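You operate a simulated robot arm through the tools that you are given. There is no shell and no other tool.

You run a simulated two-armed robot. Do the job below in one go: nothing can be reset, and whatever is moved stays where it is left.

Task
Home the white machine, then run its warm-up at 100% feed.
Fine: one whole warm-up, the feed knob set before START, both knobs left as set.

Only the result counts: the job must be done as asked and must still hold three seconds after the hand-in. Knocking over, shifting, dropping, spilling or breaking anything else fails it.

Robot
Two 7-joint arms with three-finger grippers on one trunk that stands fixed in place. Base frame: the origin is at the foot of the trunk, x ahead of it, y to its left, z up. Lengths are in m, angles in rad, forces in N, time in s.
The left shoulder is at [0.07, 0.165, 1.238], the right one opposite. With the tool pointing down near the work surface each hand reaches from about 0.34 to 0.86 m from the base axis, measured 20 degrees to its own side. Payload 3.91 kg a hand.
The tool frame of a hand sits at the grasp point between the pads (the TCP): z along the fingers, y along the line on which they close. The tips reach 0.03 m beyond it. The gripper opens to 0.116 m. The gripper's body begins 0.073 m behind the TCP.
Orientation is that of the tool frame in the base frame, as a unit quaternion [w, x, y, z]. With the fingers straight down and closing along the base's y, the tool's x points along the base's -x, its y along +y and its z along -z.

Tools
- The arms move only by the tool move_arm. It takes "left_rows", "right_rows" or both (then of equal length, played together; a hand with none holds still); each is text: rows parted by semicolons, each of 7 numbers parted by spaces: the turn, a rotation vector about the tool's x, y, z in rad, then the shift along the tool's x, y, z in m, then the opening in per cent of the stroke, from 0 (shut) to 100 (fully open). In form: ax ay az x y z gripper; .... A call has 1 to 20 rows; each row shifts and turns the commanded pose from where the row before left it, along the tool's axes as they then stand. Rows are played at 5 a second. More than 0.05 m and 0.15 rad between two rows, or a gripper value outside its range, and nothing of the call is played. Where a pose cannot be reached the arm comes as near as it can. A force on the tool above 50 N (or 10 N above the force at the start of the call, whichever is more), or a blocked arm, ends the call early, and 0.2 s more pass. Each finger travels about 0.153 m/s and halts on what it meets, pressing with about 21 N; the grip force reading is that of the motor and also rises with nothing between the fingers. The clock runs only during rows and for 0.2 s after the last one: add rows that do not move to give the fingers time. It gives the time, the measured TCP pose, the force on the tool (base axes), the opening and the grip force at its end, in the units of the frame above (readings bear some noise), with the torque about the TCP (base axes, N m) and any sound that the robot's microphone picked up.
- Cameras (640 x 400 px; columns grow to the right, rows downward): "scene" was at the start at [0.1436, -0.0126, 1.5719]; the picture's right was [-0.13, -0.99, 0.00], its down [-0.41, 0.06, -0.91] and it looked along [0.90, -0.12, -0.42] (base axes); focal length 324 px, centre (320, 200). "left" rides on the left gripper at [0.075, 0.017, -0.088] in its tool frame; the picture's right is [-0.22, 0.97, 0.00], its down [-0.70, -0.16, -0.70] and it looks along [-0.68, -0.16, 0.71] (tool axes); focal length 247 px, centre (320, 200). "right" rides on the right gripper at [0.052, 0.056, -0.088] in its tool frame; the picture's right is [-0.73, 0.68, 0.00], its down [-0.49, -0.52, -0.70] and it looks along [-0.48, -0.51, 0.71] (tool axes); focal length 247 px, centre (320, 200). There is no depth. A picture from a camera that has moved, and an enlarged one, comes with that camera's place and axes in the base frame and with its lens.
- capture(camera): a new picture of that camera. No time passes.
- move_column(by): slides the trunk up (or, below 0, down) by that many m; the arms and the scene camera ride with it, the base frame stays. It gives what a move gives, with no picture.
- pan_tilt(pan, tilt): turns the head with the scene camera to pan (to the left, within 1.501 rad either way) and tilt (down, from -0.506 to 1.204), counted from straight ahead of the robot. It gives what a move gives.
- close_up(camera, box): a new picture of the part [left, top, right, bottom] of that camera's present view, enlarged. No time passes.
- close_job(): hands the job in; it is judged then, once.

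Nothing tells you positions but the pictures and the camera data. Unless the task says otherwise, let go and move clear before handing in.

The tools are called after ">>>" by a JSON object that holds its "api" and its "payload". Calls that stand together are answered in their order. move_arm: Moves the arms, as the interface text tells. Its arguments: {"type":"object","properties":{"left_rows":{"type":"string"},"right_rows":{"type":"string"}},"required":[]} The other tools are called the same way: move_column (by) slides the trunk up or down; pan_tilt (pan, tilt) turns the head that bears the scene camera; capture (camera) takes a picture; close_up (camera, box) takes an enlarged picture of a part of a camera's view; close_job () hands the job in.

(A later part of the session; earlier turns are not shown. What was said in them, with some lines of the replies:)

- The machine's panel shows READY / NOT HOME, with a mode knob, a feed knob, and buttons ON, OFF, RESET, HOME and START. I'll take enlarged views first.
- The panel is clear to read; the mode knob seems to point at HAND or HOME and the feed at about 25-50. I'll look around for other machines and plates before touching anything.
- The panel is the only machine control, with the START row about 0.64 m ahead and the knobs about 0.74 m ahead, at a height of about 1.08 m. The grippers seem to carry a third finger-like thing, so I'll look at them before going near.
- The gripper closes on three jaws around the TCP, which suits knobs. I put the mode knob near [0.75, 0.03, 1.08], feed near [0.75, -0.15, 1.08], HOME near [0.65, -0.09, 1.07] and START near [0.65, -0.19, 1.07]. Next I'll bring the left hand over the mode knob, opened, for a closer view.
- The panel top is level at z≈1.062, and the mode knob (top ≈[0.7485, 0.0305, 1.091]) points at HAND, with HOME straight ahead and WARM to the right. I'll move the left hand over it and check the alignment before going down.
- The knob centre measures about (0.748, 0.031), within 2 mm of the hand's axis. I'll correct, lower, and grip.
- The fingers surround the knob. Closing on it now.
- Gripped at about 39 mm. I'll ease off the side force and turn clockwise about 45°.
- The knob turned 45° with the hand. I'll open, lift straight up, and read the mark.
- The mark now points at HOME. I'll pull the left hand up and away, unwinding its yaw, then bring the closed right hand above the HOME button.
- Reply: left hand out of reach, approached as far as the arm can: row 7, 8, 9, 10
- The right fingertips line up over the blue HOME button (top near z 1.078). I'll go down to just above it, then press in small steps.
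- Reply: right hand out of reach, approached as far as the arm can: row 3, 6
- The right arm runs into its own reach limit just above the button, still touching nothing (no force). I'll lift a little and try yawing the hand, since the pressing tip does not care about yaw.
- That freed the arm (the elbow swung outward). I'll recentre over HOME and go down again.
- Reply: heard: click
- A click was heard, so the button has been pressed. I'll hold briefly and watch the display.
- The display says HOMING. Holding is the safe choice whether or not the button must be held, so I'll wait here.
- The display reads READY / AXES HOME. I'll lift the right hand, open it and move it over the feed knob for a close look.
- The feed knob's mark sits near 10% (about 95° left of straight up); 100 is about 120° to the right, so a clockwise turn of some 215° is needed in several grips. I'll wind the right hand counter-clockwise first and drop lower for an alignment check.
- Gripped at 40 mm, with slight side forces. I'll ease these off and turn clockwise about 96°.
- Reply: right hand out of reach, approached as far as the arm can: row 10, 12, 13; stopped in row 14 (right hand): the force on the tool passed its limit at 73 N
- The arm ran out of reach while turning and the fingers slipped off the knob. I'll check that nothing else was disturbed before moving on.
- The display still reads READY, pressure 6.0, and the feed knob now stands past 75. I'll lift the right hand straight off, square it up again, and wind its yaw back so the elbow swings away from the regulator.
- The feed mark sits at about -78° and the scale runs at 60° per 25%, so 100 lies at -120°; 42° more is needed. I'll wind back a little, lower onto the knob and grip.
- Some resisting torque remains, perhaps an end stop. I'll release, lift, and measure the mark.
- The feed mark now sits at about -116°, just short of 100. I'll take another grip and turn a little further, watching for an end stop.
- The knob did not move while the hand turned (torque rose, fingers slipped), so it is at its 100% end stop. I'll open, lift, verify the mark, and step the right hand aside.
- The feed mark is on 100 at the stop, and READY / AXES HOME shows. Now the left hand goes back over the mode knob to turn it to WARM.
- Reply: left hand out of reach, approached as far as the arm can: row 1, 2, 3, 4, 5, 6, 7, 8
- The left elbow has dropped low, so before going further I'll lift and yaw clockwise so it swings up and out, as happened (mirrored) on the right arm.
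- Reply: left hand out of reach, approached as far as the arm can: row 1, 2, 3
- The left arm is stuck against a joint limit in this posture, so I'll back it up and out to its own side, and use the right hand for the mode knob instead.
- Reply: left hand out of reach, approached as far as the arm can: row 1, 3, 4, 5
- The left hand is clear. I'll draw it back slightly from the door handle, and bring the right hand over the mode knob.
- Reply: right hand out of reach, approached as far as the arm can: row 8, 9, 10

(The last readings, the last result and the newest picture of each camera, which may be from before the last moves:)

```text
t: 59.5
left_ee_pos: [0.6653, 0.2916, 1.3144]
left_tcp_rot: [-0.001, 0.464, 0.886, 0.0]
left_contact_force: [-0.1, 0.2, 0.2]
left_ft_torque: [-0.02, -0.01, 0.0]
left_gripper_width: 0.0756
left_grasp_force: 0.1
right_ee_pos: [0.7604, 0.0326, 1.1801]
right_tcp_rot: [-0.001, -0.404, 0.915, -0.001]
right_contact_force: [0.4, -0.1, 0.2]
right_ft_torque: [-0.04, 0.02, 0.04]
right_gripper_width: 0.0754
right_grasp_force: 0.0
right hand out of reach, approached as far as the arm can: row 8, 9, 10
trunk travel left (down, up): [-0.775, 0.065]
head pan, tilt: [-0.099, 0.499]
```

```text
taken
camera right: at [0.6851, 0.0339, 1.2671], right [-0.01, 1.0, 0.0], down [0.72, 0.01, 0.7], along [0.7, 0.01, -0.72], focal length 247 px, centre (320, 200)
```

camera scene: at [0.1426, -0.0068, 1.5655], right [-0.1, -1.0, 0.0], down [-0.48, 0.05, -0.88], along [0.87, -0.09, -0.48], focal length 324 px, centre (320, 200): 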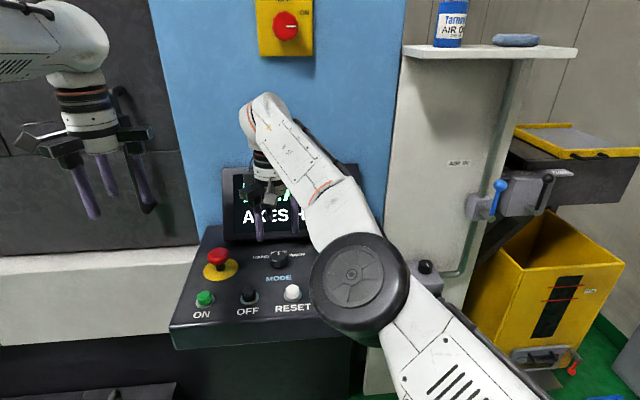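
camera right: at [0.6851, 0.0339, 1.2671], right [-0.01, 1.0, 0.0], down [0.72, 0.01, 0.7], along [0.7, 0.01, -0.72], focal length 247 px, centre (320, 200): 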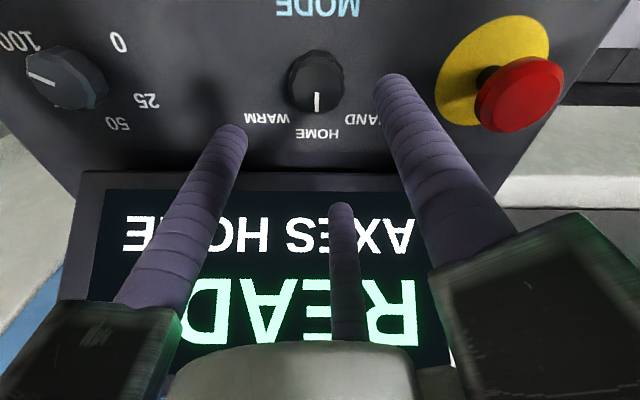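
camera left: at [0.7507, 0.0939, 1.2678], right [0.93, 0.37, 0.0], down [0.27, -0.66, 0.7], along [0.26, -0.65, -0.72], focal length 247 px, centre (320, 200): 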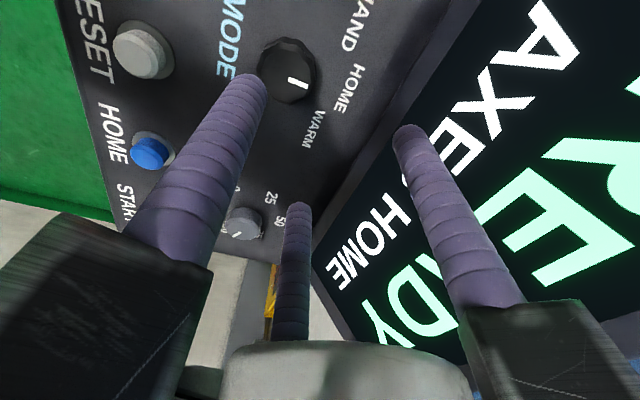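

The right arm falls into the same low-elbow posture here, but the left arm recovered a good posture by going out to its side. I'll take the right hand back the way it came, then use the left.

>>> {"api": "move_arm", "payload": {"right_rows": "0 0 0 0 0 -0.045 65;0 0 0 0 0 -0.04 65;0 0 0 0.0388 -0.0189 0 65;0 0 0 0.0388 -0.0189 0 65;0 0 0 0.0388 -0.0189 0 65;0 0 0 0.0388 -0.0189 0 65;0 0 0 0.0388 -0.0189 0 65;0 0 0 0.0388 -0.0189 0 65;0 0 0 0.0388 -0.0189 0 65;0 0 0 0.0388 -0.0189 0 65;0 0 0 0.03 -0.03 0 65;0 0 0 0 0 0 65"}}

>>> {"api": "move_arm", "payload": {"left_rows": "0 0 -0.14 0 0 0 65;0 0 -0.14 0 0 0 65;0 0 -0.14 0 0 0 65;0 0 -0.14 0 0 0 65;0 0 -0.14 0 0 0 65;0 0 -0.14 0 0 0 65;0 0 -0.125 0 0 0 65;0 0 0 0 0 0 65"}}

>>> {"api": "capture", "payload": {"camera": "scene"}}

```text
t: 62.1
left_ee_pos: [0.6668, 0.2906, 1.3146]
left_tcp_rot: [-0.001, 0.464, 0.886, 0.001]
left_contact_force: [0.6, 0.1, -1.4]
left_ft_torque: [0.03, 0.0, 0.01]
left_gripper_width: 0.0755
left_grasp_force: 0.2
right_ee_pos: [0.6473, -0.344, 1.249]
right_tcp_rot: [-0.001, -0.404, 0.915, -0.001]
right_contact_force: [0.3, 1.0, 0.3]
right_ft_torque: [-0.02, 0.01, 0.02]
right_gripper_width: 0.0756
right_grasp_force: 0.1
right hand out of reach, approached as far as the arm can: row 1, 2
trunk travel left (down, up): [-0.775, 0.065]
head pan, tilt: [-0.099, 0.499]
```

```text
t: 63.9
left_ee_pos: [0.6673, 0.2897, 1.3157]
left_tcp_rot: [-0.001, -0.001, 1.0, 0.001]
left_contact_force: [0.3, -0.3, 0.0]
left_ft_torque: [0.0, -0.02, 0.01]
left_gripper_width: 0.0753
left_grasp_force: 0.1
right_ee_pos: [0.6457, -0.3431, 1.2496]
right_tcp_rot: [0.0, -0.405, 0.915, 0.0]
right_contact_force: [0.9, 0.9, -0.3]
right_ft_torque: [0.02, 0.02, 0.0]
right_gripper_width: 0.0754
right_grasp_force: 0.0
trunk travel left (down, up): [-0.775, 0.065]
head pan, tilt: [-0.099, 0.499]
```

```text
taken
camera scene: at [0.1427, -0.0093, 1.5655], right [-0.1, -0.99, 0.0], down [-0.48, 0.05, -0.88], along [0.87, -0.09, -0.48], focal length 324 px, centre (320, 200)
```

scene: 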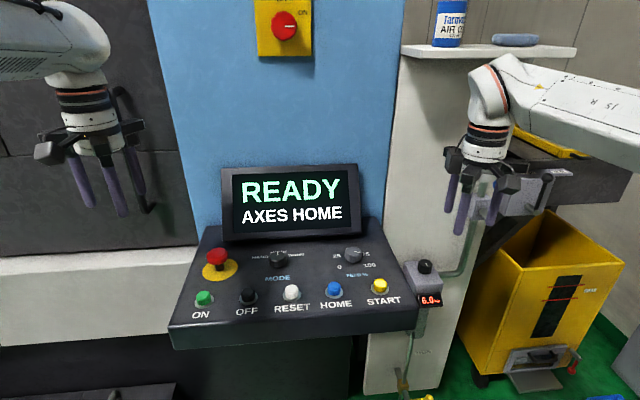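

Both arms are in good posture again. The left hand retraces its first route to the mode knob: over to (0.63, 0.14, 1.35), then down over the knob.

>>> {"api": "move_arm", "payload": {"left_rows": "0 0 0 0.0093 -0.038 -0.0078 65;0 0 0 0.0093 -0.038 -0.0078 65;0 0 0 0.0093 -0.038 -0.0078 65;0 0 0 0.0093 -0.038 -0.0078 65;0 0 0 -0.018 -0.0216 0.0296 65;0 0 0 -0.018 -0.0216 0.0296 65;0 0 0 -0.018 -0.0216 0.0296 65;0 0 0 -0.018 -0.0216 0.0296 65;0 0 0 -0.018 -0.0216 0.0296 65;0 0 0 -0.0150 0 0.015 65;0 0 0 -0.0150 0 0.015 65;0 0 0 0 0 0 65"}}

>>> {"api": "capture", "payload": {"camera": "scene"}}

>>> {"api": "capture", "payload": {"camera": "left"}}

```text
t: 66.5
left_ee_pos: [0.7493, 0.0267, 1.1664]
left_tcp_rot: [0.0, 0.0, 1.0, 0.001]
left_contact_force: [-0.2, 1.0, -0.7]
left_ft_torque: [-0.05, -0.05, 0.0]
left_gripper_width: 0.0756
left_grasp_force: 0.1
right_ee_pos: [0.6455, -0.3442, 1.2502]
right_tcp_rot: [-0.001, -0.405, 0.915, 0.0]
right_contact_force: [0.3, 0.1, -0.5]
right_ft_torque: [0.01, 0.01, -0.04]
right_gripper_width: 0.0754
right_grasp_force: 0.0
trunk travel left (down, up): [-0.775, 0.065]
head pan, tilt: [-0.099, 0.499]
```

```text
taken
camera scene: at [0.1423, -0.01, 1.5655], right [-0.1, -0.99, 0.0], down [-0.48, 0.05, -0.88], along [0.87, -0.09, -0.48], focal length 324 px, centre (320, 200)
```

scene: 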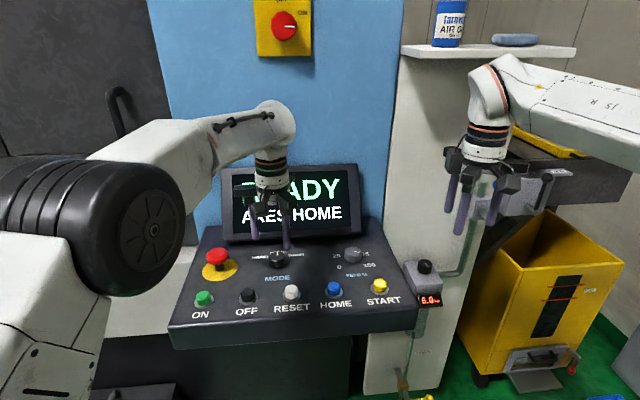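

```text
taken
camera left: at [0.6747, 0.0461, 1.2549], right [0.22, 0.97, 0.0], down [0.7, -0.16, 0.7], along [0.68, -0.15, -0.72], focal length 247 px, centre (320, 200)
```

left: 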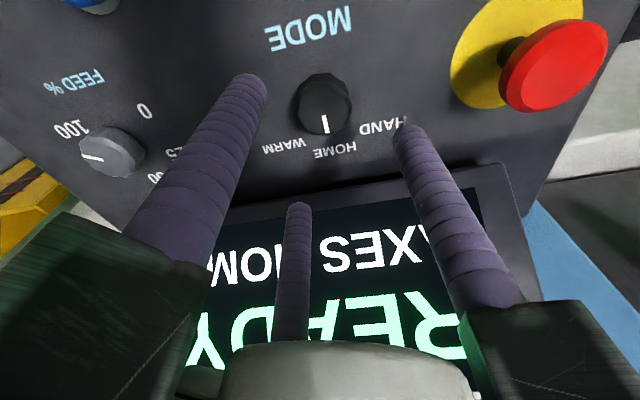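

>>> {"api": "close_up", "payload": {"camera": "left", "box": [240, 50, 400, 170]}}

```text
3.33 times, centred on (320, 110) of left
camera zoom: at [0.6747, 0.0461, 1.2549], right [0.22, 0.97, 0.0], down [0.7, -0.16, 0.7], along [0.68, -0.15, -0.72], focal length 823 px, centre (320, 500)
```

zoom: 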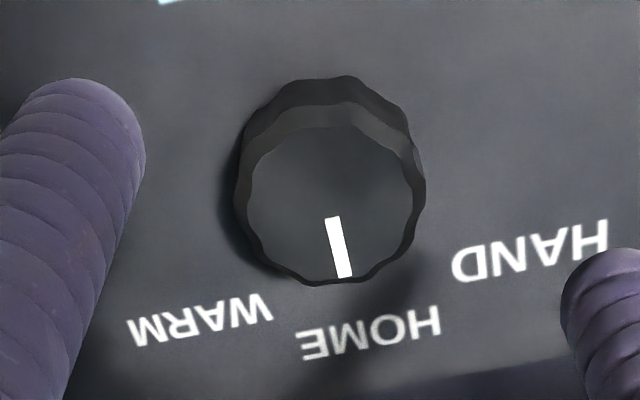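

The knob is about 2 mm to the left of the hand axis. I'll correct, lower and grip.

>>> {"api": "move_arm", "payload": {"left_rows": "0 0 0 0 0.0018 0.02 65;0 0 0 0 0 0.02 65;0 0 0 0 0 0.02 65;0 0 0 0 0 0.0084 65;0 0 0 0 0 0 20;0 0 0 0 0 0 20;0 0 0 0 0 0 20"}}

```text
t: 68.1
left_ee_pos: [0.7501, 0.031, 1.0967]
left_tcp_rot: [-0.002, 0.0, 1.0, 0.001]
left_contact_force: [-0.1, -4.0, -2.3]
left_ft_torque: [-0.09, -0.19, -0.04]
left_gripper_width: 0.0397
left_grasp_force: 16.8
right_ee_pos: [0.6469, -0.3449, 1.2498]
right_tcp_rot: [0.0, -0.405, 0.914, 0.0]
right_contact_force: [-0.7, -1.2, -0.2]
right_ft_torque: [0.0, 0.01, -0.01]
right_gripper_width: 0.0754
right_grasp_force: 0.1
trunk travel left (down, up): [-0.775, 0.065]
head pan, tilt: [-0.099, 0.499]
```

The grip is good with little side force. Turning clockwise 45° to WARM.

>>> {"api": "move_arm", "payload": {"left_rows": "0 0 0 0 0 0 20;0 0 0.13 0 0 0 20;0 0 0.13 0 0 0 20;0 0 0.13 0 0 0 20;0 0 0.13 0 0 0 20;0 0 0.13 0 0 0 20;0 0 0.14 0 0 0 20;0 0 0 0 0 0 20;0 0 0 0 0 0 20"}}

>>> {"api": "capture", "payload": {"camera": "left"}}

```text
t: 70.1
left_ee_pos: [0.7508, 0.0307, 1.0974]
left_tcp_rot: [-0.003, 0.385, 0.923, 0.0]
left_contact_force: [0.3, -5.6, -9.7]
left_ft_torque: [0.53, -0.12, -0.01]
left_gripper_width: 0.0395
left_grasp_force: 45.3
right_ee_pos: [0.6479, -0.3439, 1.248]
right_tcp_rot: [-0.001, -0.404, 0.915, 0.001]
right_contact_force: [1.3, -0.4, 0.7]
right_ft_torque: [-0.01, -0.01, -0.01]
right_gripper_width: 0.0753
right_grasp_force: 0.1
trunk travel left (down, up): [-0.775, 0.065]
head pan, tilt: [-0.099, 0.499]
```

```text
taken
camera left: at [0.7102, 0.0963, 1.1858], right [0.85, 0.53, 0.0], down [0.38, -0.61, 0.7], along [0.37, -0.59, -0.72], focal length 247 px, centre (320, 200)
```

left: 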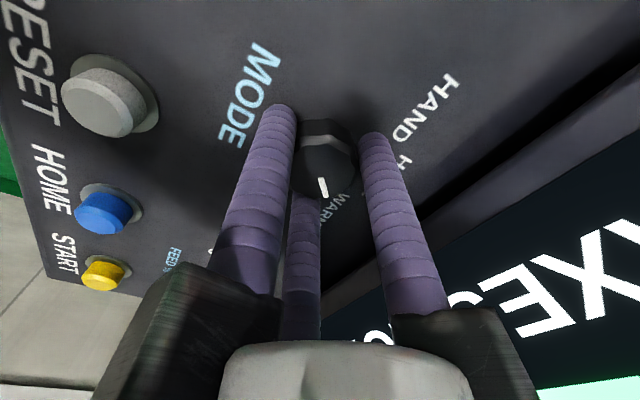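

The knob turned with the hand. Opening, lifting, and reading the mark.

>>> {"api": "move_arm", "payload": {"left_rows": "0 0 0 0 0 0 65;0 0 0 0 0 0 65;0 0 0 0 0 -0.025 65;0 0 0 0 0 -0.025 65;0 0 0 0 0 -0.025 65;0 0 0 0 0 -0.025 65;0 0 0 0 0 0 65"}}

>>> {"api": "capture", "payload": {"camera": "left"}}

>>> {"api": "close_up", "payload": {"camera": "left", "box": [240, 20, 400, 140]}}

>>> {"api": "close_up", "payload": {"camera": "scene", "box": [200, 150, 440, 310]}}

```text
t: 71.7
left_ee_pos: [0.7491, 0.0302, 1.1997]
left_tcp_rot: [-0.002, 0.384, 0.923, 0.001]
left_contact_force: [0.0, 0.2, -0.3]
left_ft_torque: [0.0, 0.04, -0.01]
left_gripper_width: 0.0753
left_grasp_force: 0.1
right_ee_pos: [0.6476, -0.3442, 1.2497]
right_tcp_rot: [0.0, -0.405, 0.914, -0.001]
right_contact_force: [0.1, 0.3, -0.4]
right_ft_torque: [0.01, -0.02, -0.02]
right_gripper_width: 0.0756
right_grasp_force: 0.1
trunk travel left (down, up): [-0.775, 0.065]
head pan, tilt: [-0.099, 0.499]
```

```text
taken
camera left: at [0.7087, 0.0968, 1.2865], right [0.85, 0.53, 0.0], down [0.38, -0.61, 0.7], along [0.37, -0.59, -0.72], focal length 247 px, centre (320, 200)
```

left: 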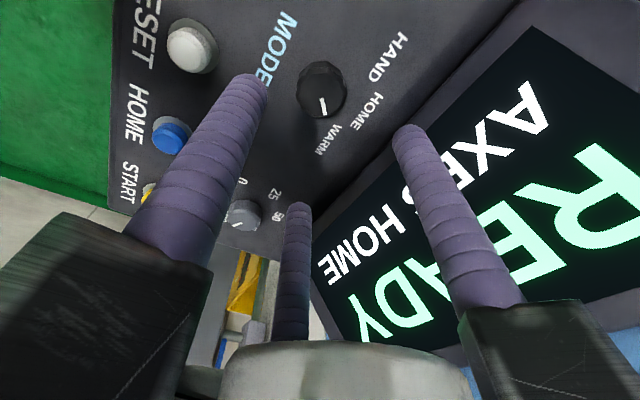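

```text
3.33 times, centred on (320, 80) of left
camera zoom: at [0.7087, 0.0968, 1.2865], right [0.85, 0.53, 0.0], down [0.38, -0.61, 0.7], along [0.37, -0.59, -0.72], focal length 823 px, centre (320, 600)
```

zoom: 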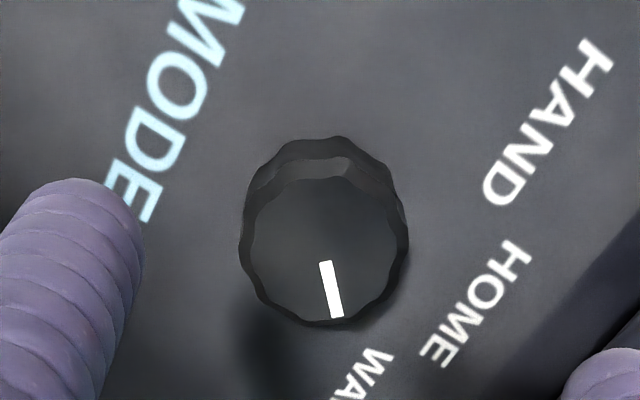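

```text
2.50 times, centred on (320, 230) of scene
camera zoom: at [0.1431, -0.0096, 1.5655], right [-0.1, -0.99, 0.0], down [-0.48, 0.05, -0.88], along [0.87, -0.09, -0.48], focal length 811 px, centre (320, 125)
```

zoom: 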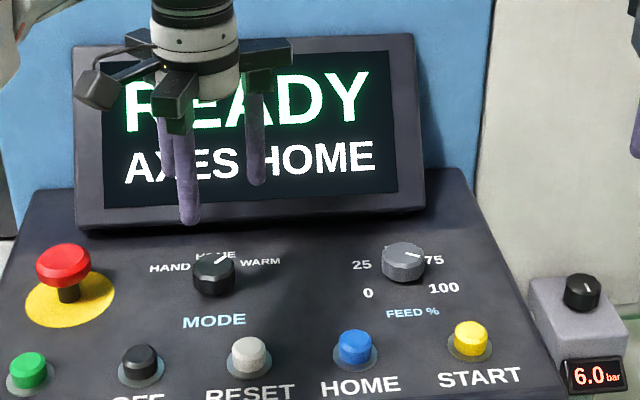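

WARM is set (mark 45° to the right, in its detent) and feed is still on 100. The left hand moves aside and the closed right hand goes above START.

>>> {"api": "move_arm", "payload": {"left_rows": "0 0 0 0 0 -0.04 65;0 0 0 0.0265 0.0264 -0.012 65;0 0 0 0.0265 0.0264 -0.012 65;0 0 0 0.0265 0.0264 -0.012 65;0 0 0 0.0265 0.0264 -0.012 65;0 0 0 0.0265 0.0264 -0.012 65;0 0 0 0.0265 0.0264 -0.012 65;0 0 0 0 0 0 65"}}

>>> {"api": "move_arm", "payload": {"right_rows": "0 0 0 0 0 0 0;0 0 0 0 0 0 0;0 0 0 -0.0288 0.0258 0 0;0 0 0 -0.0288 0.0258 0 0;0 0 0 -0.0288 0.0258 0 0;0 0 0 -0.0288 0.0258 0 0;0 0 0 0 0 0.04 0;0 0 0 0 0 0.04 0;0 0 0 0 0 0 0"}}

>>> {"api": "capture", "payload": {"camera": "right"}}

>>> {"api": "capture", "payload": {"camera": "scene"}}

```text
t: 73.5
left_ee_pos: [0.7502, 0.2543, 1.3107]
left_tcp_rot: [-0.002, 0.385, 0.923, 0.0]
left_contact_force: [-0.4, 0.2, 0.0]
left_ft_torque: [0.01, -0.03, -0.01]
left_gripper_width: 0.0753
left_grasp_force: 0.1
right_ee_pos: [0.6468, -0.3432, 1.2497]
right_tcp_rot: [0.0, -0.405, 0.915, 0.0]
right_contact_force: [-0.4, 0.0, 0.0]
right_ft_torque: [0.04, 0.01, 0.0]
right_gripper_width: 0.0754
right_grasp_force: 0.1
trunk travel left (down, up): [-0.775, 0.065]
head pan, tilt: [-0.099, 0.499]
```

```text
t: 75.5
left_ee_pos: [0.7492, 0.2565, 1.3109]
left_tcp_rot: [-0.001, 0.384, 0.923, 0.0]
left_contact_force: [-0.1, 0.8, 1.0]
left_ft_torque: [0.0, 0.03, -0.02]
left_gripper_width: 0.0755
left_grasp_force: 0.1
right_ee_pos: [0.6474, -0.1885, 1.1709]
right_tcp_rot: [-0.001, -0.404, 0.915, -0.001]
right_contact_force: [-0.1, 1.3, 0.0]
right_ft_torque: [-0.04, -0.04, 0.01]
right_gripper_width: 0.009
right_grasp_force: 20.8
trunk travel left (down, up): [-0.775, 0.065]
head pan, tilt: [-0.099, 0.499]
```

```text
taken
camera right: at [0.5714, -0.1879, 1.2583], right [-0.01, 1.0, 0.0], down [0.71, 0.01, 0.7], along [0.7, 0.01, -0.71], focal length 247 px, centre (320, 200)
```

right: 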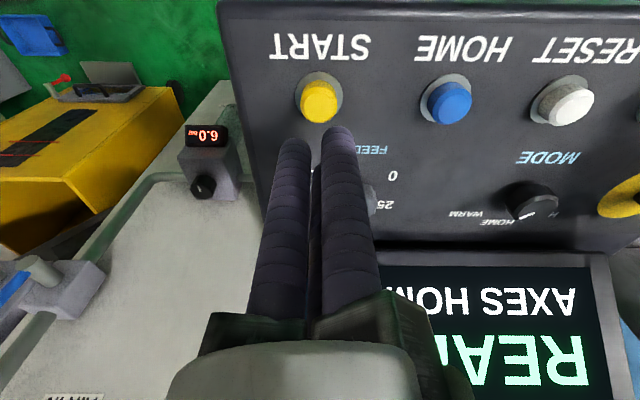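

```text
taken
camera scene: at [0.1421, -0.0079, 1.5656], right [-0.1, -1.0, 0.0], down [-0.48, 0.05, -0.88], along [0.87, -0.09, -0.48], focal length 324 px, centre (320, 200)
```

scene: 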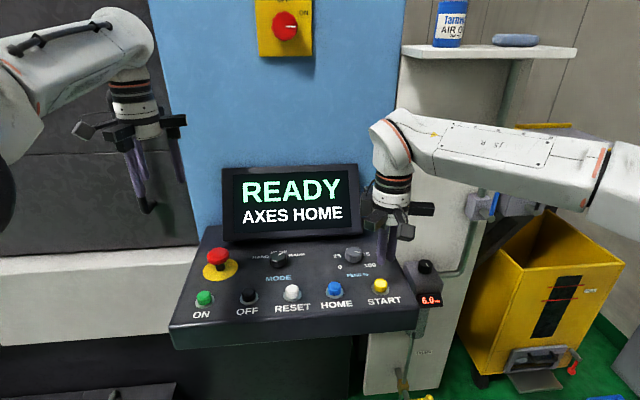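

The tip is exactly over START (feed 100, mode WARM, axes home). Pressing once now.

>>> {"api": "move_arm", "payload": {"right_rows": "0 0 0 0 0 0.02 0;0 0 0 0 0 0.02 0;0 0 0 0 0 0.015 0;0 0 0 0 0 0.004 0;0 0 0 0 0 0.003 0;0 0 0 0 0 0.003 0;0 0 0 0 0 0 0"}}

>>> {"api": "capture", "payload": {"camera": "scene"}}

```text
t: 77.1
left_ee_pos: [0.7483, 0.2539, 1.3111]
left_tcp_rot: [0.0, 0.385, 0.923, 0.001]
left_contact_force: [-0.4, 1.0, 0.5]
left_ft_torque: [-0.05, 0.01, 0.02]
left_gripper_width: 0.0753
left_grasp_force: 0.1
right_ee_pos: [0.6492, -0.1895, 1.1041]
right_tcp_rot: [0.002, -0.404, 0.915, 0.0]
right_contact_force: [4.0, -1.6, 9.9]
right_ft_torque: [-0.06, -0.18, 0.01]
right_gripper_width: 0.0092
right_grasp_force: 20.8
trunk travel left (down, up): [-0.775, 0.065]
head pan, tilt: [-0.099, 0.499]
heard: click
```

```text
taken
camera scene: at [0.142, -0.0093, 1.5657], right [-0.1, -0.99, 0.0], down [-0.48, 0.05, -0.88], along [0.87, -0.09, -0.48], focal length 324 px, centre (320, 200)
```

scene: 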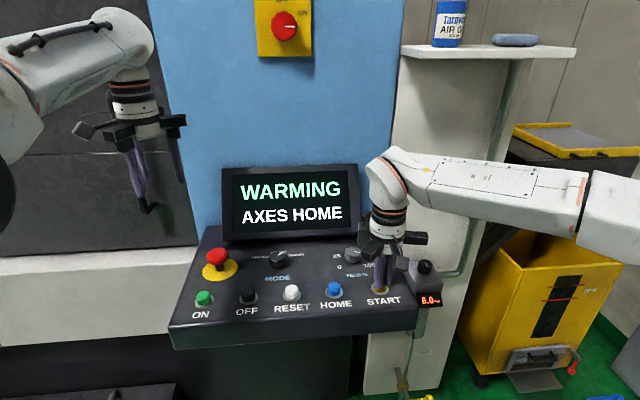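

The display shows WARMING. I'll hold still on the button and wait, watching the display.

>>> {"api": "move_arm", "payload": {"right_rows": "0 0 0 0 0 0 0;0 0 0 0 0 0 0;0 0 0 0 0 0 0;0 0 0 0 0 0 0;0 0 0 0 0 0 0;0 0 0 0 0 0 0;0 0 0 0 0 0 0;0 0 0 0 0 0 0;0 0 0 0 0 0 0;0 0 0 0 0 0 0"}}

>>> {"api": "close_up", "payload": {"camera": "scene", "box": [200, 150, 440, 310]}}

```text
t: 79.3
left_ee_pos: [0.7477, 0.2542, 1.3105]
left_tcp_rot: [-0.001, 0.384, 0.923, 0.001]
left_contact_force: [-0.2, -1.1, 0.3]
left_ft_torque: [-0.01, 0.0, 0.02]
left_gripper_width: 0.0754
left_grasp_force: 0.0
right_ee_pos: [0.6487, -0.1893, 1.1035]
right_tcp_rot: [0.0, -0.404, 0.915, -0.001]
right_contact_force: [8.9, -2.8, 19.0]
right_ft_torque: [-0.07, -0.42, -0.04]
right_gripper_width: 0.0096
right_grasp_force: 20.7
trunk travel left (down, up): [-0.775, 0.065]
head pan, tilt: [-0.099, 0.499]
```

```text
2.50 times, centred on (320, 230) of scene
camera zoom: at [0.1419, -0.0092, 1.5656], right [-0.1, -0.99, 0.0], down [-0.48, 0.05, -0.88], along [0.87, -0.09, -0.48], focal length 811 px, centre (320, 125)
```

zoom: 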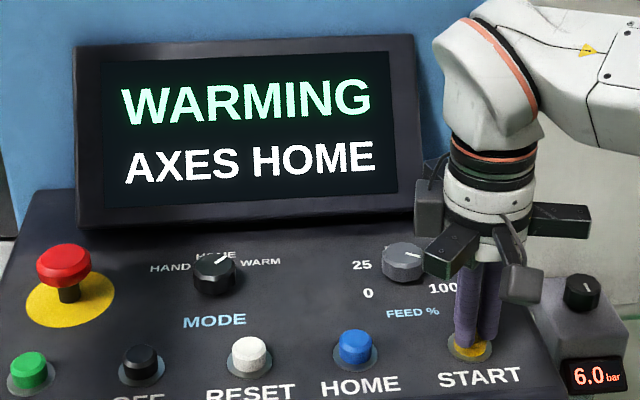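

>>> {"api": "move_arm", "payload": {"right_rows": "0 0 0 0 0 0 0;0 0 0 0 0 0 0;0 0 0 0 0 0 0;0 0 0 0 0 0 0;0 0 0 0 0 0 0;0 0 0 0 0 0 0;0 0 0 0 0 0 0;0 0 0 0 0 0 0;0 0 0 0 0 0 0;0 0 0 0 0 0 0"}}

>>> {"api": "close_up", "payload": {"camera": "scene", "box": [200, 150, 440, 310]}}

```text
t: 81.5
left_ee_pos: [0.7492, 0.2554, 1.3112]
left_tcp_rot: [-0.001, 0.384, 0.923, 0.0]
left_contact_force: [-0.3, 1.0, -0.4]
left_ft_torque: [0.03, 0.0, 0.0]
left_gripper_width: 0.0755
left_grasp_force: 0.0
right_ee_pos: [0.6479, -0.189, 1.1055]
right_tcp_rot: [0.0, -0.404, 0.915, -0.001]
right_contact_force: [8.4, -2.1, 20.3]
right_ft_torque: [-0.05, -0.4, 0.02]
right_gripper_width: 0.0093
right_grasp_force: 21.0
trunk travel left (down, up): [-0.775, 0.065]
head pan, tilt: [-0.099, 0.499]
```

```text
2.50 times, centred on (320, 230) of scene
camera zoom: at [0.1416, -0.0091, 1.5656], right [-0.1, -0.99, 0.0], down [-0.48, 0.05, -0.88], along [0.87, -0.09, -0.48], focal length 811 px, centre (320, 125)
```

zoom: 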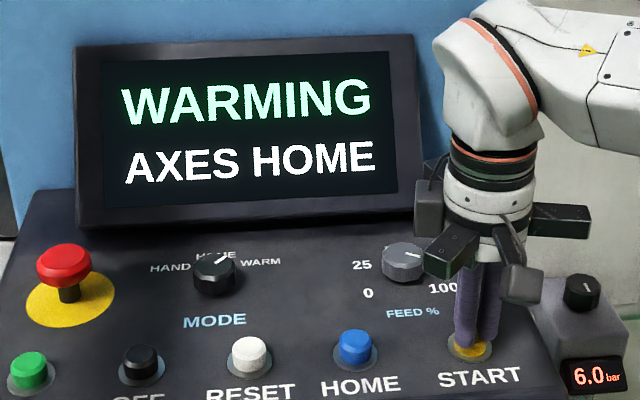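

The force is steady at about 20 N and it is still WARMING. I'll keep waiting.

>>> {"api": "move_arm", "payload": {"right_rows": "0 0 0 0 0 0 0;0 0 0 0 0 0 0;0 0 0 0 0 0 0;0 0 0 0 0 0 0;0 0 0 0 0 0 0;0 0 0 0 0 0 0;0 0 0 0 0 0 0;0 0 0 0 0 0 0;0 0 0 0 0 0 0;0 0 0 0 0 0 0;0 0 0 0 0 0 0;0 0 0 0 0 0 0;0 0 0 0 0 0 0;0 0 0 0 0 0 0;0 0 0 0 0 0 0"}}

>>> {"api": "close_up", "payload": {"camera": "scene", "box": [200, 150, 440, 310]}}

```text
t: 84.7
left_ee_pos: [0.748, 0.2552, 1.3108]
left_tcp_rot: [-0.001, 0.384, 0.923, 0.001]
left_contact_force: [-0.7, 0.2, 0.3]
left_ft_torque: [0.02, -0.01, 0.03]
left_gripper_width: 0.0755
left_grasp_force: 0.0
right_ee_pos: [0.6482, -0.1892, 1.104]
right_tcp_rot: [0.0, -0.405, 0.915, 0.0]
right_contact_force: [5.0, -1.4, 18.6]
right_ft_torque: [0.0, -0.34, -0.02]
right_gripper_width: 0.0095
right_grasp_force: 21.1
trunk travel left (down, up): [-0.775, 0.065]
head pan, tilt: [-0.099, 0.499]
```

```text
2.50 times, centred on (320, 230) of scene
camera zoom: at [0.1412, -0.009, 1.5657], right [-0.1, -0.99, 0.0], down [-0.48, 0.05, -0.88], along [0.87, -0.09, -0.48], focal length 811 px, centre (320, 125)
```

zoom: 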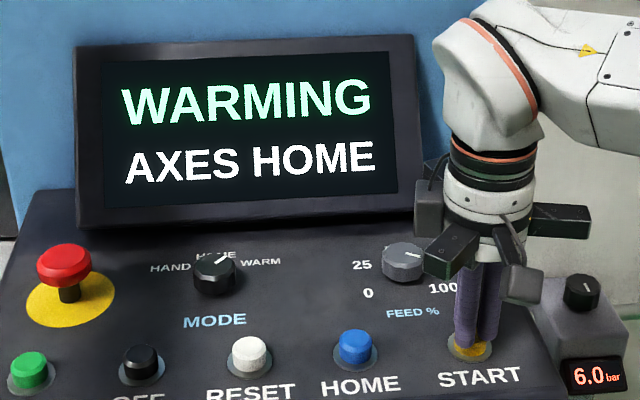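

>>> {"api": "move_arm", "payload": {"right_rows": "0 0 0 0 0 0 0;0 0 0 0 0 0 0;0 0 0 0 0 0 0;0 0 0 0 0 0 0;0 0 0 0 0 0 0;0 0 0 0 0 0 0;0 0 0 0 0 0 0;0 0 0 0 0 0 0;0 0 0 0 0 0 0;0 0 0 0 0 0 0;0 0 0 0 0 0 0;0 0 0 0 0 0 0;0 0 0 0 0 0 0;0 0 0 0 0 0 0;0 0 0 0 0 0 0;0 0 0 0 0 0 0;0 0 0 0 0 0 0;0 0 0 0 0 0 0;0 0 0 0 0 0 0;0 0 0 0 0 0 0"}}

>>> {"api": "close_up", "payload": {"camera": "scene", "box": [200, 150, 440, 310]}}

```text
t: 88.9
left_ee_pos: [0.747, 0.2548, 1.3109]
left_tcp_rot: [-0.001, 0.385, 0.923, 0.0]
left_contact_force: [-0.3, -0.8, -0.6]
left_ft_torque: [-0.02, 0.01, 0.01]
left_gripper_width: 0.0752
left_grasp_force: 0.0
right_ee_pos: [0.6462, -0.1886, 1.1047]
right_tcp_rot: [0.0, -0.403, 0.915, -0.001]
right_contact_force: [0.7, -1.4, 15.3]
right_ft_torque: [0.0, -0.2, -0.02]
right_gripper_width: 0.0092
right_grasp_force: 20.8
trunk travel left (down, up): [-0.775, 0.065]
head pan, tilt: [-0.099, 0.499]
```

```text
2.50 times, centred on (320, 230) of scene
camera zoom: at [0.1409, -0.009, 1.5657], right [-0.1, -0.99, 0.0], down [-0.48, 0.05, -0.88], along [0.87, -0.09, -0.48], focal length 811 px, centre (320, 125)
```

zoom: 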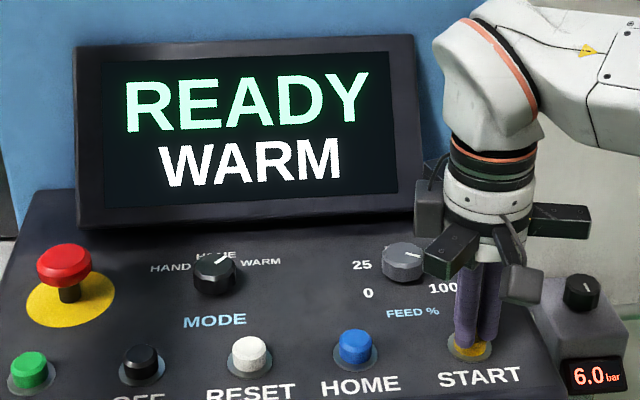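

READY / WARM: the warm-up has run once in full. I'll lift straight off the button and move the right hand aside, then check everything.

>>> {"api": "move_arm", "payload": {"right_rows": "0 0 0 0 0 -0.03 0;0 0 0 0 0 -0.04 0;0 0 0 0 0 -0.04 0;0 0 0 0.0288 -0.0258 0 0;0 0 0 0.0288 -0.0258 0 0;0 0 0 0.0288 -0.0258 0 0;0 0 0 0 0 0 0;0 0 0 0 0 0 0"}}

>>> {"api": "capture", "payload": {"camera": "scene"}}

>>> {"api": "close_up", "payload": {"camera": "scene", "box": [220, 160, 420, 310]}}

```text
t: 90.7
left_ee_pos: [0.7496, 0.2562, 1.3108]
left_tcp_rot: [0.0, 0.384, 0.923, 0.0]
left_contact_force: [0.4, 0.0, -1.3]
left_ft_torque: [0.03, 0.01, -0.01]
left_gripper_width: 0.0755
left_grasp_force: 0.1
right_ee_pos: [0.6491, -0.3026, 1.2147]
right_tcp_rot: [0.0, -0.404, 0.915, -0.001]
right_contact_force: [0.3, 0.5, 0.1]
right_ft_torque: [0.0, 0.01, -0.03]
right_gripper_width: 0.0095
right_grasp_force: 21.0
trunk travel left (down, up): [-0.775, 0.065]
head pan, tilt: [-0.099, 0.499]
```

```text
taken
camera scene: at [0.1426, -0.0093, 1.5655], right [-0.1, -0.99, 0.0], down [-0.48, 0.05, -0.88], along [0.87, -0.09, -0.48], focal length 324 px, centre (320, 200)
```

scene: 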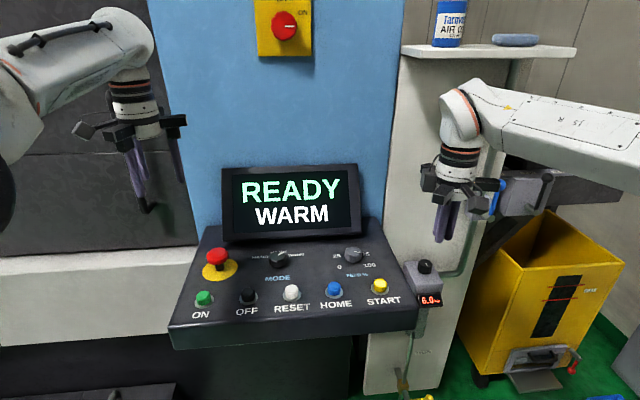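

```text
2.67 times, centred on (320, 235) of scene
camera zoom: at [0.1426, -0.0093, 1.5655], right [-0.1, -0.99, 0.0], down [-0.48, 0.05, -0.88], along [0.87, -0.09, -0.48], focal length 865 px, centre (320, 107)
```

zoom: 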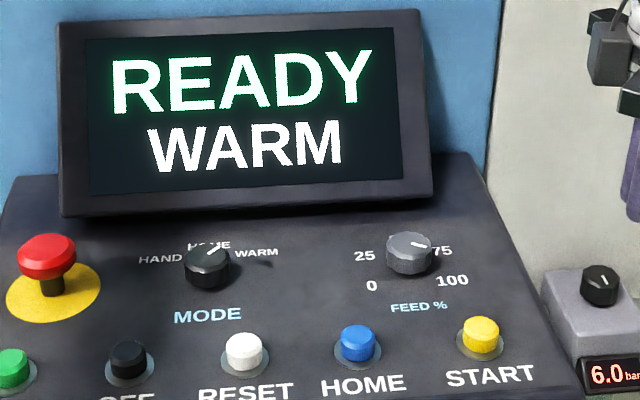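

The machine shows READY / WARM, the mode knob is on WARM, the feed knob is at its 100% stop, and both hands are clear. Handing in.

>>> {"api": "close_job", "payload": {}}

```text
The job is handed in.
```

The white machine has been homed and has run one full warm-up at 100% feed. The display read NOT HOME, then AXES HOME after homing, WARMING after one press of START, and finally READY / WARM.

- **Feed knob:** I set it to 100% before pressing START. It is against its end stop there.
- **Mode knob:** I turned it to HOME for the homing, then to WARM for the warm-up. It is still on WARM.
- **One slip:** while turning the feed knob, the right arm ran out of reach and its fingers slipped off the knob (73 N peak force). The display and pressure did not change, and I re-gripped the knob and finished setting it.
- **Holding START:** I kept the button pressed through the whole warm-up in case it needed holding. The display showed no restart after I let go.

Both hands were clear of the panel when I handed the job in, and I saw nothing else moved.
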